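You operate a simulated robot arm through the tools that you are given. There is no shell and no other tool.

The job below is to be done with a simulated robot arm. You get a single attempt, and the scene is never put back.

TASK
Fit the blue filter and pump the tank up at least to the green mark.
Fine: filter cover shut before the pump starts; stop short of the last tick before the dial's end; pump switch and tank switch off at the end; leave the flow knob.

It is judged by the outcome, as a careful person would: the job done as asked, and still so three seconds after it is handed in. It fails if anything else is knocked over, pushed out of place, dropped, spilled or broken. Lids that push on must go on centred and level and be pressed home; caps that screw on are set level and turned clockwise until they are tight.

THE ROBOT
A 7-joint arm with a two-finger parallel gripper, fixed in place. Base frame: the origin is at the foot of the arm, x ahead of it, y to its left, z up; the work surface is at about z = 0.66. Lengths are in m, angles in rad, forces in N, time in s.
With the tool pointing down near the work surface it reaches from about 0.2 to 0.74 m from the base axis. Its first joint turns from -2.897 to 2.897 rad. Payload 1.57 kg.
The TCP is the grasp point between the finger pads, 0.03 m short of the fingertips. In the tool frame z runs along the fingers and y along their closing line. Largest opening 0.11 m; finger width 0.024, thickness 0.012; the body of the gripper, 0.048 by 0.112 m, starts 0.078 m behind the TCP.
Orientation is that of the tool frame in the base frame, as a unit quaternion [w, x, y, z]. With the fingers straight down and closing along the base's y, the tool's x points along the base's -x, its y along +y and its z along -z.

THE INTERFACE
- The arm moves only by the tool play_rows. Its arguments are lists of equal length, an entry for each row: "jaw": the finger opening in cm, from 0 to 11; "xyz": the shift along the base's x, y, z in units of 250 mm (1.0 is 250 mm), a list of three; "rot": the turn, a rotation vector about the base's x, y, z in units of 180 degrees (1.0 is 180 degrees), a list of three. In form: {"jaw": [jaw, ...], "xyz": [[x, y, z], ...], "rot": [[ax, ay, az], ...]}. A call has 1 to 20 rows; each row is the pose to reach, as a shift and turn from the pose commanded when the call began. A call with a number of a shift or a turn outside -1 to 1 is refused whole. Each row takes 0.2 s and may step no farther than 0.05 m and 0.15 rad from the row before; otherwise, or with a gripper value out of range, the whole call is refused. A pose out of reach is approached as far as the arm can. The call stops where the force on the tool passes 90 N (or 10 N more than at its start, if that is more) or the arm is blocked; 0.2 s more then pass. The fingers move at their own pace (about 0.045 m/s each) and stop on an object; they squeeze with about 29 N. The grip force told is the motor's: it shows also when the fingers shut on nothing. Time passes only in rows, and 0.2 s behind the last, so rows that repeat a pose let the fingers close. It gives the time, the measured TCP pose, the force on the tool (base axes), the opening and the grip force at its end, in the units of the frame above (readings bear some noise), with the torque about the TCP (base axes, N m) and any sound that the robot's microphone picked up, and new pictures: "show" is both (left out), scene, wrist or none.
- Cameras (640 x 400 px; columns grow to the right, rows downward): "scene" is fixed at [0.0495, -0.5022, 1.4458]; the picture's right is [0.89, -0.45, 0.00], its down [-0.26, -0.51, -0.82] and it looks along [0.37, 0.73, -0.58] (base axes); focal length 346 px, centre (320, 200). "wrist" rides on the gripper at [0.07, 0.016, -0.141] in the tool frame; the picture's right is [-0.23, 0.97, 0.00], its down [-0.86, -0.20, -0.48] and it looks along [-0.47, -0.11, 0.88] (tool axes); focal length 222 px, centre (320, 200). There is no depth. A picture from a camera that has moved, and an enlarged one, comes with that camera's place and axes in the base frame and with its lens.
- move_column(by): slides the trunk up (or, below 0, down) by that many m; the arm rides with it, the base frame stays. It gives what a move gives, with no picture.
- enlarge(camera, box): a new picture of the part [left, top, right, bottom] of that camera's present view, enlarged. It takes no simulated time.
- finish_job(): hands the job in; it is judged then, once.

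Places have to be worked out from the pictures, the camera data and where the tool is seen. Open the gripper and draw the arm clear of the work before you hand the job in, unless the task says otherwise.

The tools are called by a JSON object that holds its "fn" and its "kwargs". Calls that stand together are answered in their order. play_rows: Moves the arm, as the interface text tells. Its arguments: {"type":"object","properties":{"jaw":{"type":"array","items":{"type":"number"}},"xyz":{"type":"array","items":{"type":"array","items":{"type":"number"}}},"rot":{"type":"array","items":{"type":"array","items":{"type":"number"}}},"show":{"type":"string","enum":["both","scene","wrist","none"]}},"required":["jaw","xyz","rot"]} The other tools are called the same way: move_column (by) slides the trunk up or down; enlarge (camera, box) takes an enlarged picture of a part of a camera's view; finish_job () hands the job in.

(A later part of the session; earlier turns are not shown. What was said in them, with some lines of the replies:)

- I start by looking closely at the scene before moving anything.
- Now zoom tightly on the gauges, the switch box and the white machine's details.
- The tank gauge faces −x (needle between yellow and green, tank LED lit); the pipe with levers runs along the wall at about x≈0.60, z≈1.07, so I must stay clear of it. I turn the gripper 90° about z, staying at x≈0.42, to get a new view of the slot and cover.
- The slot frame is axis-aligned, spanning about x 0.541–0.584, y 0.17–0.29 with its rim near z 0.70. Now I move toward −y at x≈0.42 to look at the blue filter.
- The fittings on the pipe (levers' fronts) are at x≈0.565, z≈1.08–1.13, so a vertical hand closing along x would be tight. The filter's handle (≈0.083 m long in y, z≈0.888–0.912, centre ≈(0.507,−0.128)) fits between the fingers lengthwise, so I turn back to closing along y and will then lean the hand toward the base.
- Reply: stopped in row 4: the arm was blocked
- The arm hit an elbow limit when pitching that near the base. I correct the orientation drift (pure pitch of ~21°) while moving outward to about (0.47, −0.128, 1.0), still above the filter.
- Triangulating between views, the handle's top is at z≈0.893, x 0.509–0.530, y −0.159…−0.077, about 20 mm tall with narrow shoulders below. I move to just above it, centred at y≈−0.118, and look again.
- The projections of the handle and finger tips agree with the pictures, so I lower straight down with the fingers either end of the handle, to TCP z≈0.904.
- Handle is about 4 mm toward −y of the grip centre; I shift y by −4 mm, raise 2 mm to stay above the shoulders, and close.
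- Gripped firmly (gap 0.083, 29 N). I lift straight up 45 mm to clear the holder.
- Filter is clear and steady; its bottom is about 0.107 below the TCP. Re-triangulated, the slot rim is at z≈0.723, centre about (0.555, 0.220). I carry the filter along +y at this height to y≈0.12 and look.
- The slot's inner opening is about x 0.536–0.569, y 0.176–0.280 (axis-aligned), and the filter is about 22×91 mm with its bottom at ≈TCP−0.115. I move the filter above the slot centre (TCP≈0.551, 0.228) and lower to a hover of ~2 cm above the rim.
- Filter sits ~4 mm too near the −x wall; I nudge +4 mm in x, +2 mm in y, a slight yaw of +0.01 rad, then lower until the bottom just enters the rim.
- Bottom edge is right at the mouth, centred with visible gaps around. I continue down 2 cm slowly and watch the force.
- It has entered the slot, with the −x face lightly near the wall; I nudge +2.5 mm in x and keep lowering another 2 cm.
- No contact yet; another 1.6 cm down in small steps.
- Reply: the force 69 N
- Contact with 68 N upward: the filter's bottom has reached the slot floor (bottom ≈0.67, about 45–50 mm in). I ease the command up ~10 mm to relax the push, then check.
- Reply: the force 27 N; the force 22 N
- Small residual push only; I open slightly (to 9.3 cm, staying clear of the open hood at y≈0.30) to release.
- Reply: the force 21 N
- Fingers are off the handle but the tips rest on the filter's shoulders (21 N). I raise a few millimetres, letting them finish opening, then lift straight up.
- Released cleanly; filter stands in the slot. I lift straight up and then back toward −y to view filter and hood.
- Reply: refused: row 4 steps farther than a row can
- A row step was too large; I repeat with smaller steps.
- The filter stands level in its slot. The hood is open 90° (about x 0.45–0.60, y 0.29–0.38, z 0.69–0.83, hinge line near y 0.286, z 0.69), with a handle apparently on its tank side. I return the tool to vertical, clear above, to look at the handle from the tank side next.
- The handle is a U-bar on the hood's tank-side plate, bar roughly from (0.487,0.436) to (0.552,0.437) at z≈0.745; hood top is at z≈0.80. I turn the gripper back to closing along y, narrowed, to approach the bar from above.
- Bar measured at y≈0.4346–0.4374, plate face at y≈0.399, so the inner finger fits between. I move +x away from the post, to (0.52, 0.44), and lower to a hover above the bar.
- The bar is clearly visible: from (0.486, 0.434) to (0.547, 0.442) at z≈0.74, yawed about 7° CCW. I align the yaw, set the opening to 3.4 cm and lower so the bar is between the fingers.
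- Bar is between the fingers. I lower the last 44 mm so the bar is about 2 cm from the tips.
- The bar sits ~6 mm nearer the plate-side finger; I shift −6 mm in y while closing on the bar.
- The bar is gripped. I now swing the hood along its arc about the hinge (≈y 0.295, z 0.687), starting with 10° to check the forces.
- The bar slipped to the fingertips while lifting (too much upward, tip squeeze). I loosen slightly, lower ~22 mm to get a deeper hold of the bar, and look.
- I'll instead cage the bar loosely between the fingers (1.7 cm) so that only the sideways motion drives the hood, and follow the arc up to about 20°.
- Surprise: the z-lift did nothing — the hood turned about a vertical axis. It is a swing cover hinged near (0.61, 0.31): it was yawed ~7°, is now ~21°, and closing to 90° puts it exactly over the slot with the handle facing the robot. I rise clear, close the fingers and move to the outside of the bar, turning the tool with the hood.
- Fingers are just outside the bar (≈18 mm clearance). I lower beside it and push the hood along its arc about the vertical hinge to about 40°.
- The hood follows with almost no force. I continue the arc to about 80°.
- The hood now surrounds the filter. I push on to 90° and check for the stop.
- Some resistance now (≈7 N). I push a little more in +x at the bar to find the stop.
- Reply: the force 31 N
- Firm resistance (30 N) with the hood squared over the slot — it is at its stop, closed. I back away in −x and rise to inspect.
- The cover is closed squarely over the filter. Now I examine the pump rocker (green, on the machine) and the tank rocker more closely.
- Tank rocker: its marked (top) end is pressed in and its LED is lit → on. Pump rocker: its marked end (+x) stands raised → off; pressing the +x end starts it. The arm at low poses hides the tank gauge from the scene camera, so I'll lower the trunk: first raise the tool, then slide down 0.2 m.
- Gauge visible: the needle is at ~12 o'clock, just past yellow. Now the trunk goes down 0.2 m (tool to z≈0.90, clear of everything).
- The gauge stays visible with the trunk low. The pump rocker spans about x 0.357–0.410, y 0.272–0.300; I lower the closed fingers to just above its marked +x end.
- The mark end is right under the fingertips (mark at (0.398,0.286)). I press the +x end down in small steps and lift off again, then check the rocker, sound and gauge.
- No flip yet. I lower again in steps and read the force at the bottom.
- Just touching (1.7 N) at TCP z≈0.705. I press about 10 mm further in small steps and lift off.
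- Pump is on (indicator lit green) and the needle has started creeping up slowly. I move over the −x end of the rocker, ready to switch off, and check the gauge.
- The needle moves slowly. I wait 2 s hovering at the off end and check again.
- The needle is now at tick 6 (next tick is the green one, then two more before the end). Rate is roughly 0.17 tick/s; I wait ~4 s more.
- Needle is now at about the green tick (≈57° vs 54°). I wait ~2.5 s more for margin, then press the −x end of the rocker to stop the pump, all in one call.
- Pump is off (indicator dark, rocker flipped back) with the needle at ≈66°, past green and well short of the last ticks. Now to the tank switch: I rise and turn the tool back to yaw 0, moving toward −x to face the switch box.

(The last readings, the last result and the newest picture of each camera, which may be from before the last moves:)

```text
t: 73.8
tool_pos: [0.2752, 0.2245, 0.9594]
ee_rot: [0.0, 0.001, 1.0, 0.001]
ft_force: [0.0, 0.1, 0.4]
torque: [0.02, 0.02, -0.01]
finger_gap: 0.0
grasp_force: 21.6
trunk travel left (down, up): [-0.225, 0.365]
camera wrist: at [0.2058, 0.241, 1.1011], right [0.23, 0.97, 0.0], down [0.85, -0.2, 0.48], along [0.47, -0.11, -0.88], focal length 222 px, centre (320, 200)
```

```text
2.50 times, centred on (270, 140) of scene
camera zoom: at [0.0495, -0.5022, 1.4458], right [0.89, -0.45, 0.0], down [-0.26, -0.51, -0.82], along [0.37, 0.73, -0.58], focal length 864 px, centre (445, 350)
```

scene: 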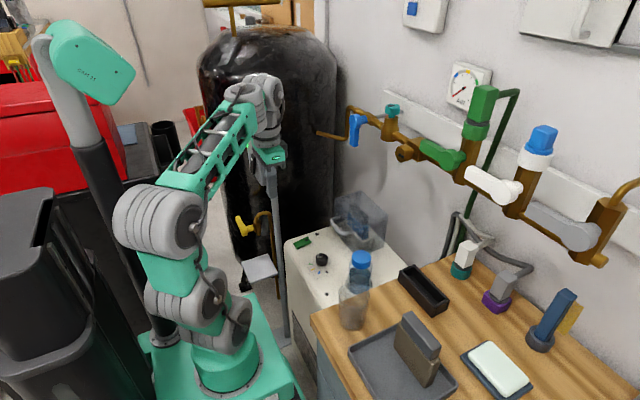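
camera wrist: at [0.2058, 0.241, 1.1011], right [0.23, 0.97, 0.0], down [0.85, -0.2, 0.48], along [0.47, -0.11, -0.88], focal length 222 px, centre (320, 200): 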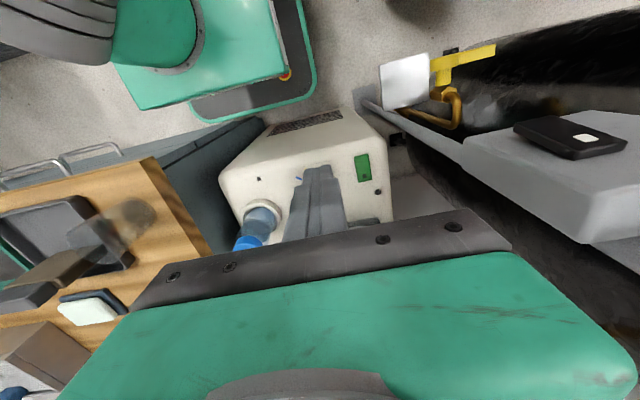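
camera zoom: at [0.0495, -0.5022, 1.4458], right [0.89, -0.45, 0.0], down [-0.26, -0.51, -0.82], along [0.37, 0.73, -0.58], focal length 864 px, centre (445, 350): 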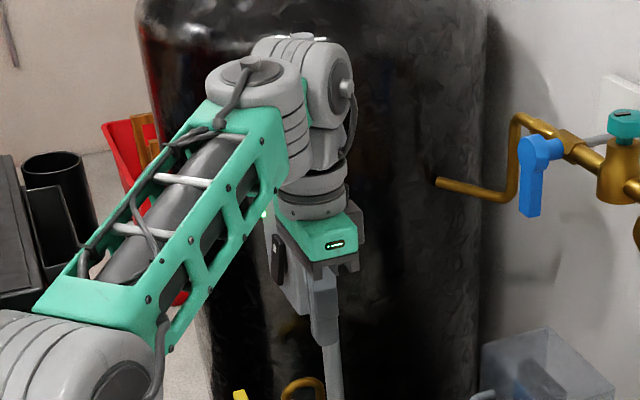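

The tank rocker's mark triangulates to (0.2845, 0.4155, 0.944); its protruding lower end should be near z≈0.905, x≈0.273. I pitch the tool 45° forward and move to a standoff in front of the box.

{"fn": "play_rows", "kwargs": {"jaw": [0, 0, 0, 0, 0, 0, 0, 0], "xyz": [[-0.06, 0.05, 0], [-0.12, 0.1, 0], [-0.18, 0.18, 0], [-0.24, 0.28, 0], [-0.3, 0.38, 0], [-0.36, 0.5, 0], [-0.4, 0.6, 0], [-0.42, 0.7, 0]], "rot": [[0, -0.032, 0], [0, -0.064, 0], [0, -0.096, 0], [0, -0.128, 0], [0, -0.16, 0], [0, -0.192, 0], [0, -0.224, 0], [0, -0.25, 0]]}}

{"fn": "enlarge", "kwargs": {"camera": "wrist", "box": [160, 20, 480, 240]}}

{"fn": "enlarge", "kwargs": {"camera": "scene", "box": [180, 60, 320, 220]}}

```text
t: 75.6
tool_pos: [0.1543, 0.3598, 0.9746]
ee_rot: [0.221, 0.004, 0.975, 0.007]
ft_force: [-0.2, -0.1, 0.4]
torque: [0.04, 0.01, 0.03]
finger_gap: 0.0
grasp_force: 21.0
out of reach, approached as far as the arm can: row 1, 5, 6, 7, 8
trunk travel left (down, up): [-0.225, 0.365]
camera wrist: at [0.0304, 0.3748, 1.0727], right [0.21, 0.97, 0.11], down [0.56, -0.21, 0.8], along [0.8, -0.1, -0.59], focal length 222 px, centre (320, 200)
```

scene: 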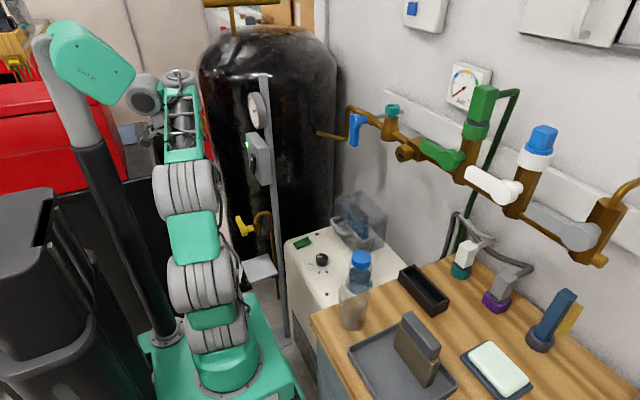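
wrist: 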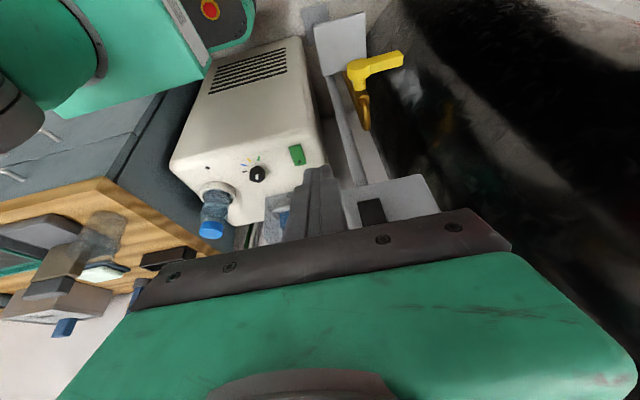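

```text
1.82 times, centred on (320, 130) of wrist
camera zoom: at [0.0304, 0.3748, 1.0727], right [0.21, 0.97, 0.11], down [0.56, -0.21, 0.8], along [0.8, -0.1, -0.59], focal length 404 px, centre (320, 327)
```

zoom: 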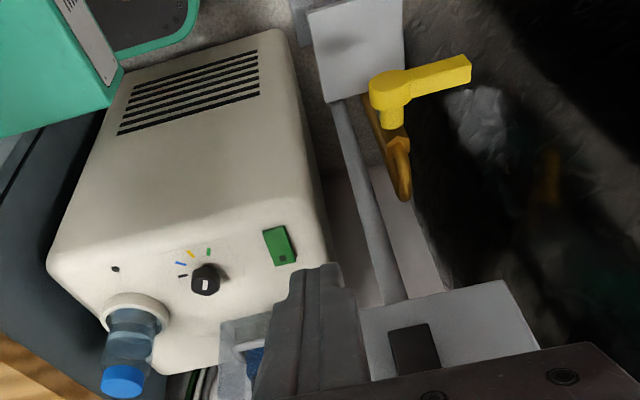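

```text
2.50 times, centred on (250, 140) of scene
camera zoom: at [0.0495, -0.5022, 1.4458], right [0.89, -0.45, 0.0], down [-0.26, -0.51, -0.82], along [0.37, 0.73, -0.58], focal length 864 px, centre (495, 350)
```

zoom: 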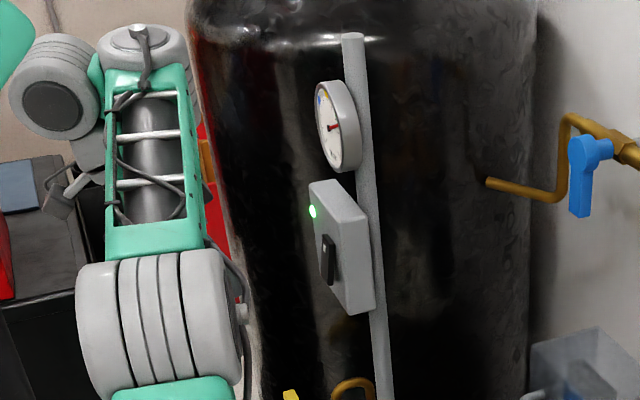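

Only about 25° of pitch was reachable here, which is enough. I issue a null move to see what the commanded pose is.

{"fn": "play_rows", "kwargs": {"jaw": [0], "xyz": [[0, 0, 0]], "rot": [[0, 0, 0]], "show": "none"}}

```text
t: 76.0
tool_pos: [0.154, 0.3586, 0.9746]
ee_rot: [0.221, 0.004, 0.975, 0.007]
ft_force: [0.0, -0.6, 0.9]
torque: [0.04, 0.03, -0.02]
finger_gap: 0.0001
grasp_force: 21.0
trunk travel left (down, up): [-0.225, 0.365]
```

Commanded equals reached. I move to a standoff about 3 cm in front of the rocker's lower end.

{"fn": "play_rows", "kwargs": {"jaw": [0, 0, 0, 0], "xyz": [[0.02, 0.06, -0.05], [0.08, 0.12, -0.1], [0.15, 0.17, -0.15], [0.21, 0.2, -0.178]], "rot": [[0, 0, -0.004], [0, 0, -0.004], [0, 0, -0.004], [0, 0, -0.004]]}}

{"fn": "enlarge", "kwargs": {"camera": "wrist", "box": [240, 90, 420, 220]}}

{"fn": "enlarge", "kwargs": {"camera": "scene", "box": [200, 80, 300, 200]}}

```text
t: 77.0
tool_pos: [0.208, 0.409, 0.9308]
ee_rot: [0.222, 0.011, 0.975, 0.006]
ft_force: [-0.4, -0.4, -0.2]
torque: [0.0, -0.02, -0.02]
finger_gap: 0.0
grasp_force: 21.1
trunk travel left (down, up): [-0.225, 0.365]
camera wrist: at [0.0829, 0.4267, 1.0277], right [0.22, 0.97, 0.11], down [0.56, -0.22, 0.8], along [0.8, -0.11, -0.59], focal length 222 px, centre (320, 200)
```

scene: 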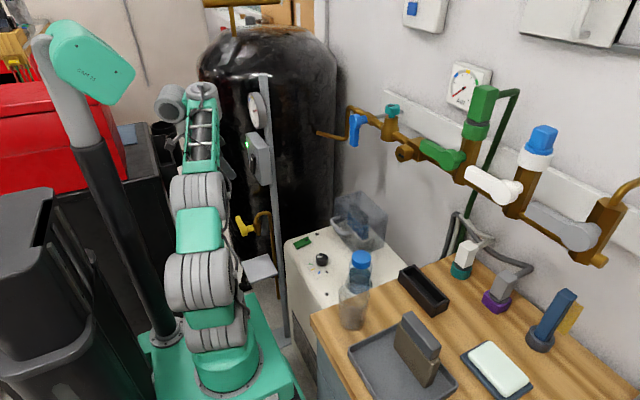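
wrist: 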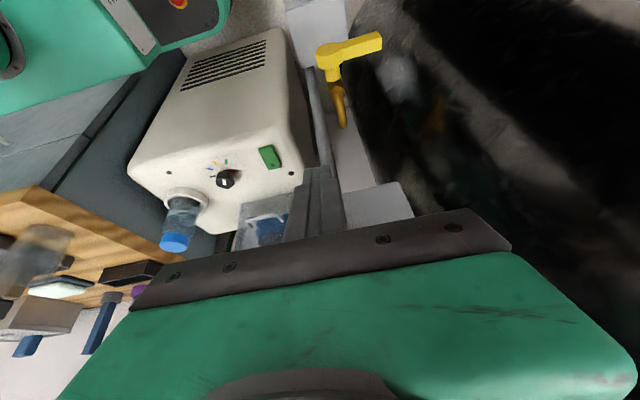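

```text
3.08 times, centred on (330, 155) of wrist
camera zoom: at [0.0829, 0.4267, 1.0277], right [0.22, 0.97, 0.11], down [0.56, -0.22, 0.8], along [0.8, -0.11, -0.59], focal length 684 px, centre (289, 338)
```

zoom: 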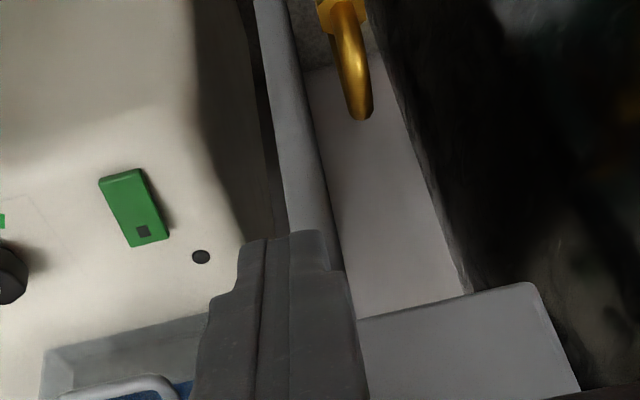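

```text
3.33 times, centred on (250, 140) of scene
camera zoom: at [0.0495, -0.5022, 1.4458], right [0.89, -0.45, 0.0], down [-0.26, -0.51, -0.82], along [0.37, 0.73, -0.58], focal length 1152 px, centre (553, 400)
```

zoom: 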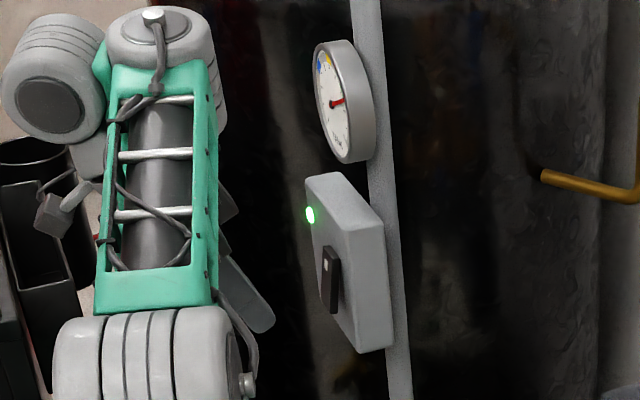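

Everything lines up (finger tip projects where seen); rocker's lower end is near x≈0.281, z≈0.903–0.915. I advance in +x until contact.

{"fn": "play_rows", "kwargs": {"jaw": [0, 0, 0, 0], "xyz": [[0.09, 0.004, -0.01], [0.17, 0.006, -0.012], [0.19, 0.006, -0.012], [0.208, 0.006, -0.012]], "rot": [[0, 0, 0], [0, 0, 0], [0, 0, 0], [0, 0, 0]]}}

{"fn": "enlarge", "kwargs": {"camera": "scene", "box": [220, 100, 300, 200]}}

{"fn": "enlarge", "kwargs": {"camera": "wrist", "box": [240, 90, 420, 220]}}

```text
t: 78.0
tool_pos: [0.2586, 0.4106, 0.9264]
ee_rot: [0.222, 0.011, 0.975, 0.005]
ft_force: [-0.3, 0.5, 0.4]
torque: [0.0, -0.03, -0.02]
finger_gap: 0.0
grasp_force: 20.5
trunk travel left (down, up): [-0.225, 0.365]
camera wrist: at [0.135, 0.428, 1.0244], right [0.22, 0.97, 0.11], down [0.56, -0.22, 0.8], along [0.8, -0.11, -0.59], focal length 222 px, centre (320, 200)
```

scene: 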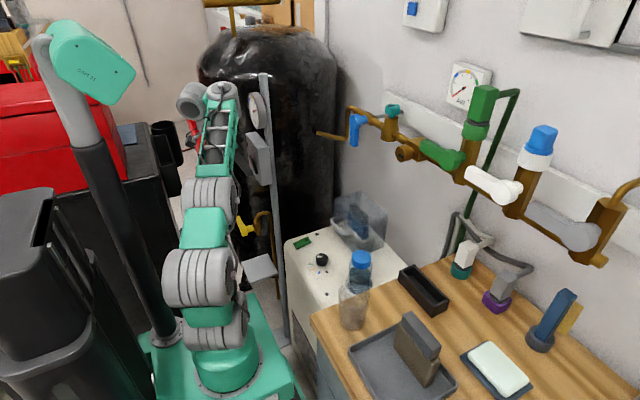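
wrist: 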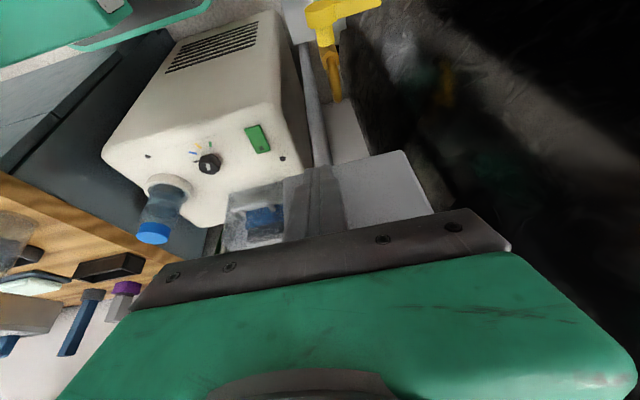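

```text
4.00 times, centred on (260, 150) of scene
camera zoom: at [0.0495, -0.5022, 1.4458], right [0.89, -0.45, 0.0], down [-0.26, -0.51, -0.82], along [0.37, 0.73, -0.58], focal length 1383 px, centre (560, 400)
```

zoom: 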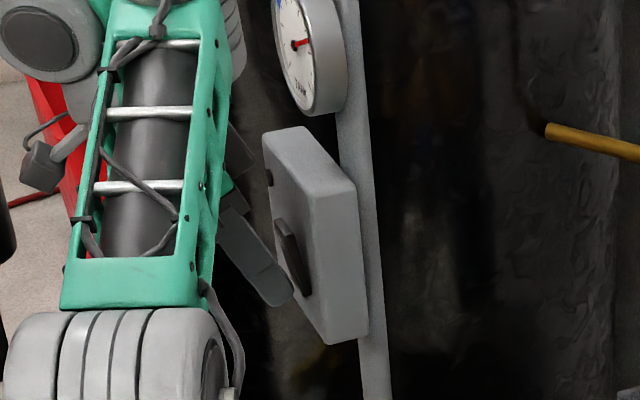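

```text
3.08 times, centred on (330, 155) of wrist
camera zoom: at [0.135, 0.428, 1.0244], right [0.22, 0.97, 0.11], down [0.56, -0.22, 0.8], along [0.8, -0.11, -0.59], focal length 684 px, centre (289, 338)
```

zoom: 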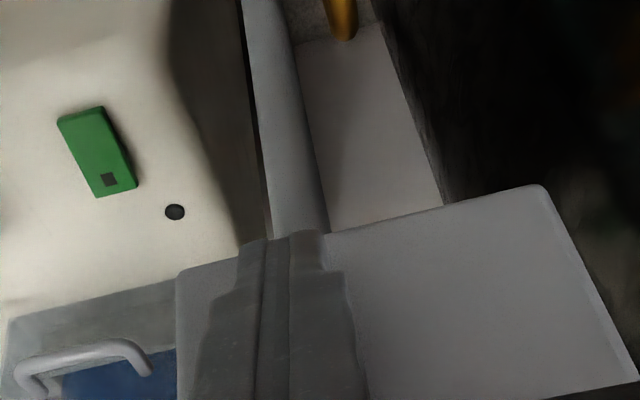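

The tank LED is dark and the rocker's top end now stands out: tank switch off. I back straight out in −x.

{"fn": "play_rows", "kwargs": {"jaw": [0, 0, 0, 0, 0], "xyz": [[-0.06, -0.01, 0], [-0.16, -0.02, 0.02], [-0.24, -0.06, 0.06], [-0.3, -0.16, 0.1], [-0.3, -0.28, 0.14]], "rot": [[0, 0, 0], [0, 0, 0], [0, 0, 0], [0, 0, 0], [0, 0, 0]]}}

{"fn": "enlarge", "kwargs": {"camera": "scene", "box": [240, 85, 290, 190]}}

{"fn": "enlarge", "kwargs": {"camera": "scene", "box": [244, 90, 276, 132]}}

{"fn": "enlarge", "kwargs": {"camera": "scene", "box": [280, 180, 420, 280]}}

```text
t: 79.2
tool_pos: [0.1853, 0.3403, 0.9612]
ee_rot: [0.221, 0.011, 0.975, 0.004]
ft_force: [-0.5, 1.3, 0.0]
torque: [0.0, -0.01, 0.0]
finger_gap: 0.0002
grasp_force: 21.2
trunk travel left (down, up): [-0.225, 0.365]
camera wrist: at [0.0605, 0.3584, 1.0599], right [0.22, 0.97, 0.11], down [0.56, -0.22, 0.8], along [0.8, -0.11, -0.59], focal length 222 px, centre (320, 200)
```

scene: 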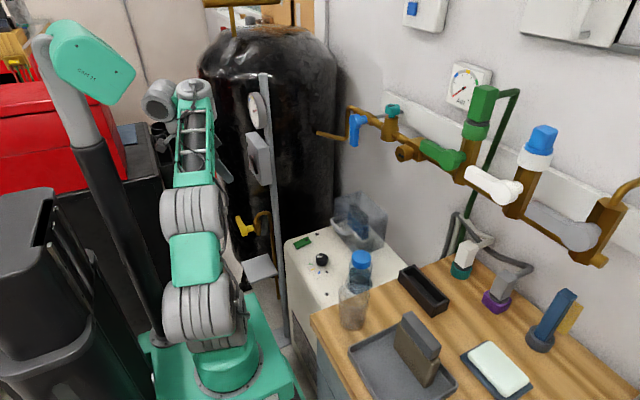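
wrist: 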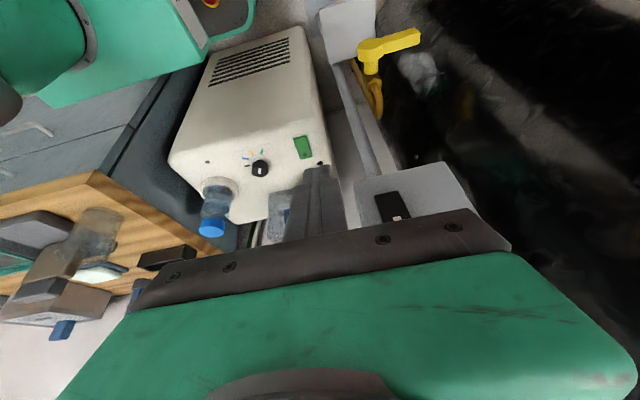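

```text
3.81 times, centred on (265, 138) of scene
camera zoom: at [0.0495, -0.5022, 1.4458], right [0.89, -0.45, 0.0], down [-0.26, -0.51, -0.82], along [0.37, 0.73, -0.58], focal length 1317 px, centre (530, 438)
```

zoom: 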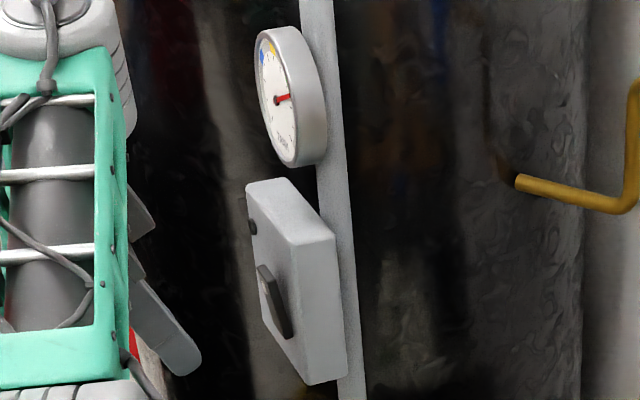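

```text
9.52 times, centred on (260, 111) of scene
camera zoom: at [0.0495, -0.5022, 1.4458], right [0.89, -0.45, 0.0], down [-0.26, -0.51, -0.82], along [0.37, 0.73, -0.58], focal length 3293 px, centre (891, 1048)
```

zoom: 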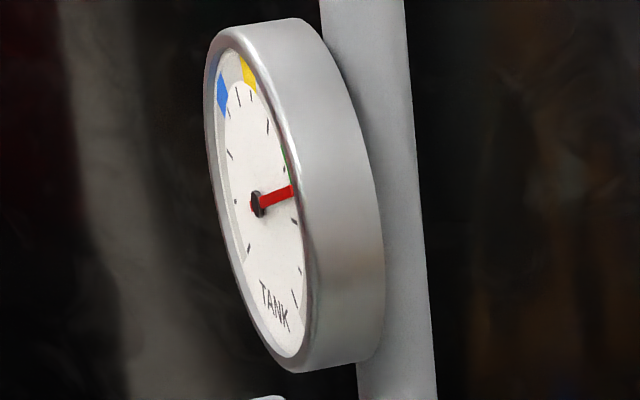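

```text
4.00 times, centred on (350, 230) of scene
camera zoom: at [0.0495, -0.5022, 1.4458], right [0.89, -0.45, 0.0], down [-0.26, -0.51, -0.82], along [0.37, 0.73, -0.58], focal length 1383 px, centre (200, 80)
```

zoom: 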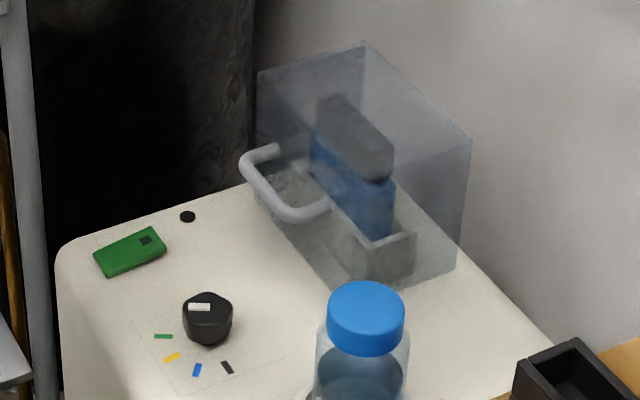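

Needle steady at ≈66° (12° past the green tick), pump and tank indicators both dark, cover closed, knob untouched. I draw the arm away to a clear place, return the tool to vertical and open the gripper.

{"fn": "play_rows", "kwargs": {"jaw": [0, 0, 0, 0, 2, 4, 6, 6], "xyz": [[0, -0.14, 0.04], [0.03, -0.3, 0.1], [0.08, -0.46, 0.16], [0.15, -0.6, 0.22], [0.25, -0.74, 0.28], [0.36, -0.88, 0.34], [0.46, -0.98, 0.38], [0.5, -1.0, 0.4]], "rot": [[0, 0.02, 0], [0, 0.04, 0], [0, 0.06, 0], [0, 0.08, 0], [0, 0.1, 0], [0, 0.12, 0], [0, 0.135, 0], [0, 0.141, 0]]}}

{"fn": "enlarge", "kwargs": {"camera": "scene", "box": [244, 90, 276, 132]}}

{"fn": "enlarge", "kwargs": {"camera": "scene", "box": [220, 80, 460, 300]}}

```text
t: 81.0
tool_pos: [0.3075, 0.0904, 1.0621]
ee_rot: [0.002, 0.012, 1.0, 0.004]
ft_force: [0.8, 0.1, 0.8]
torque: [0.0, -0.03, -0.01]
finger_gap: 0.0598
grasp_force: 0.0
trunk travel left (down, up): [-0.225, 0.365]
camera wrist: at [0.2382, 0.1071, 1.2032], right [0.25, 0.97, 0.01], down [0.85, -0.22, 0.48], along [0.47, -0.11, -0.88], focal length 222 px, centre (320, 200)
```

scene: 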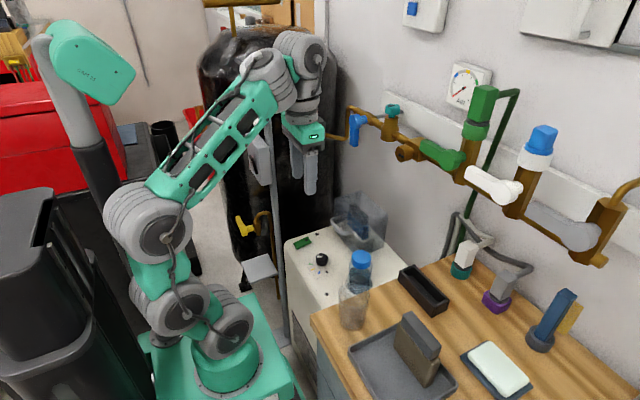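
wrist: 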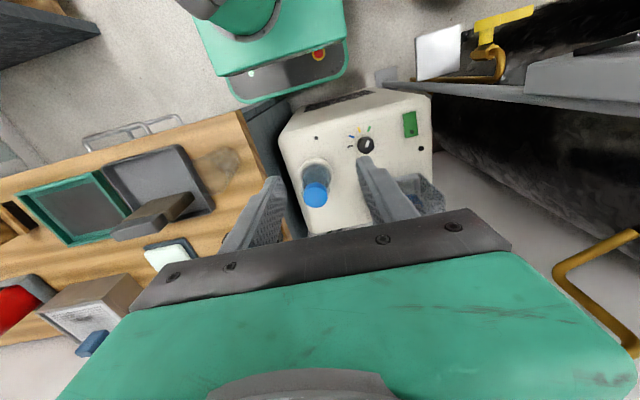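

```text
9.52 times, centred on (260, 111) of scene
camera zoom: at [0.0495, -0.5022, 1.4458], right [0.89, -0.45, 0.0], down [-0.26, -0.51, -0.82], along [0.37, 0.73, -0.58], focal length 3293 px, centre (891, 1048)
```

zoom: 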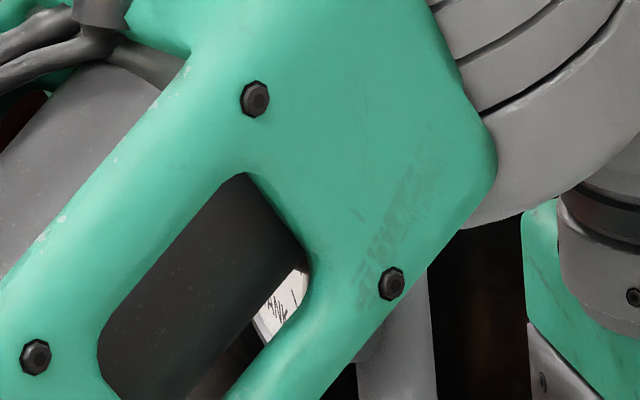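

```text
1.82 times, centred on (340, 190) of scene
camera zoom: at [0.0495, -0.5022, 1.4458], right [0.89, -0.45, 0.0], down [-0.26, -0.51, -0.82], along [0.37, 0.73, -0.58], focal length 629 px, centre (284, 218)
```

zoom: 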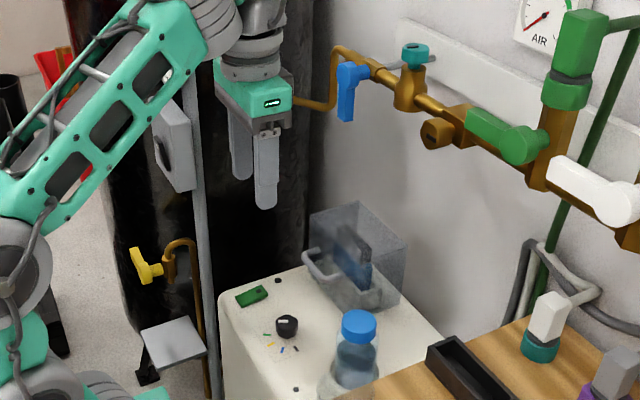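

Cover shut over the blue filter, both switches off, needle was steady past green, nothing else disturbed, and the arm is clear with the gripper open. I hand the job in.

{"fn": "finish_job", "kwargs": {}}

```text
The job is handed in.
```

The blue filter is fitted, the tank is pumped past the green mark, and I've handed the job in.

- **Filter:** the blue filter is seated on the floor of its slot.
- **Cover:** I swung it shut against its stop before starting the pump.
- **Tank pressure:** I stopped the pump at roughly 66° on the dial. That is about 12° past the green tick and short of the last tick before the end. The needle held steady for about eight seconds afterwards. I read it from the fixed camera at a steep angle, so the figure is approximate.
- **Switches:** the pump and tank switches are both off, and both indicator lights are dark.
- **Flow knob:** I did not touch it.

The arm is clear of the work with the gripper open, and I saw nothing else knocked or moved. My first attempt to close the cover assumed the wrong hinge direction. I corrected it, and the last pictures show the cover closed squarely over the slot.
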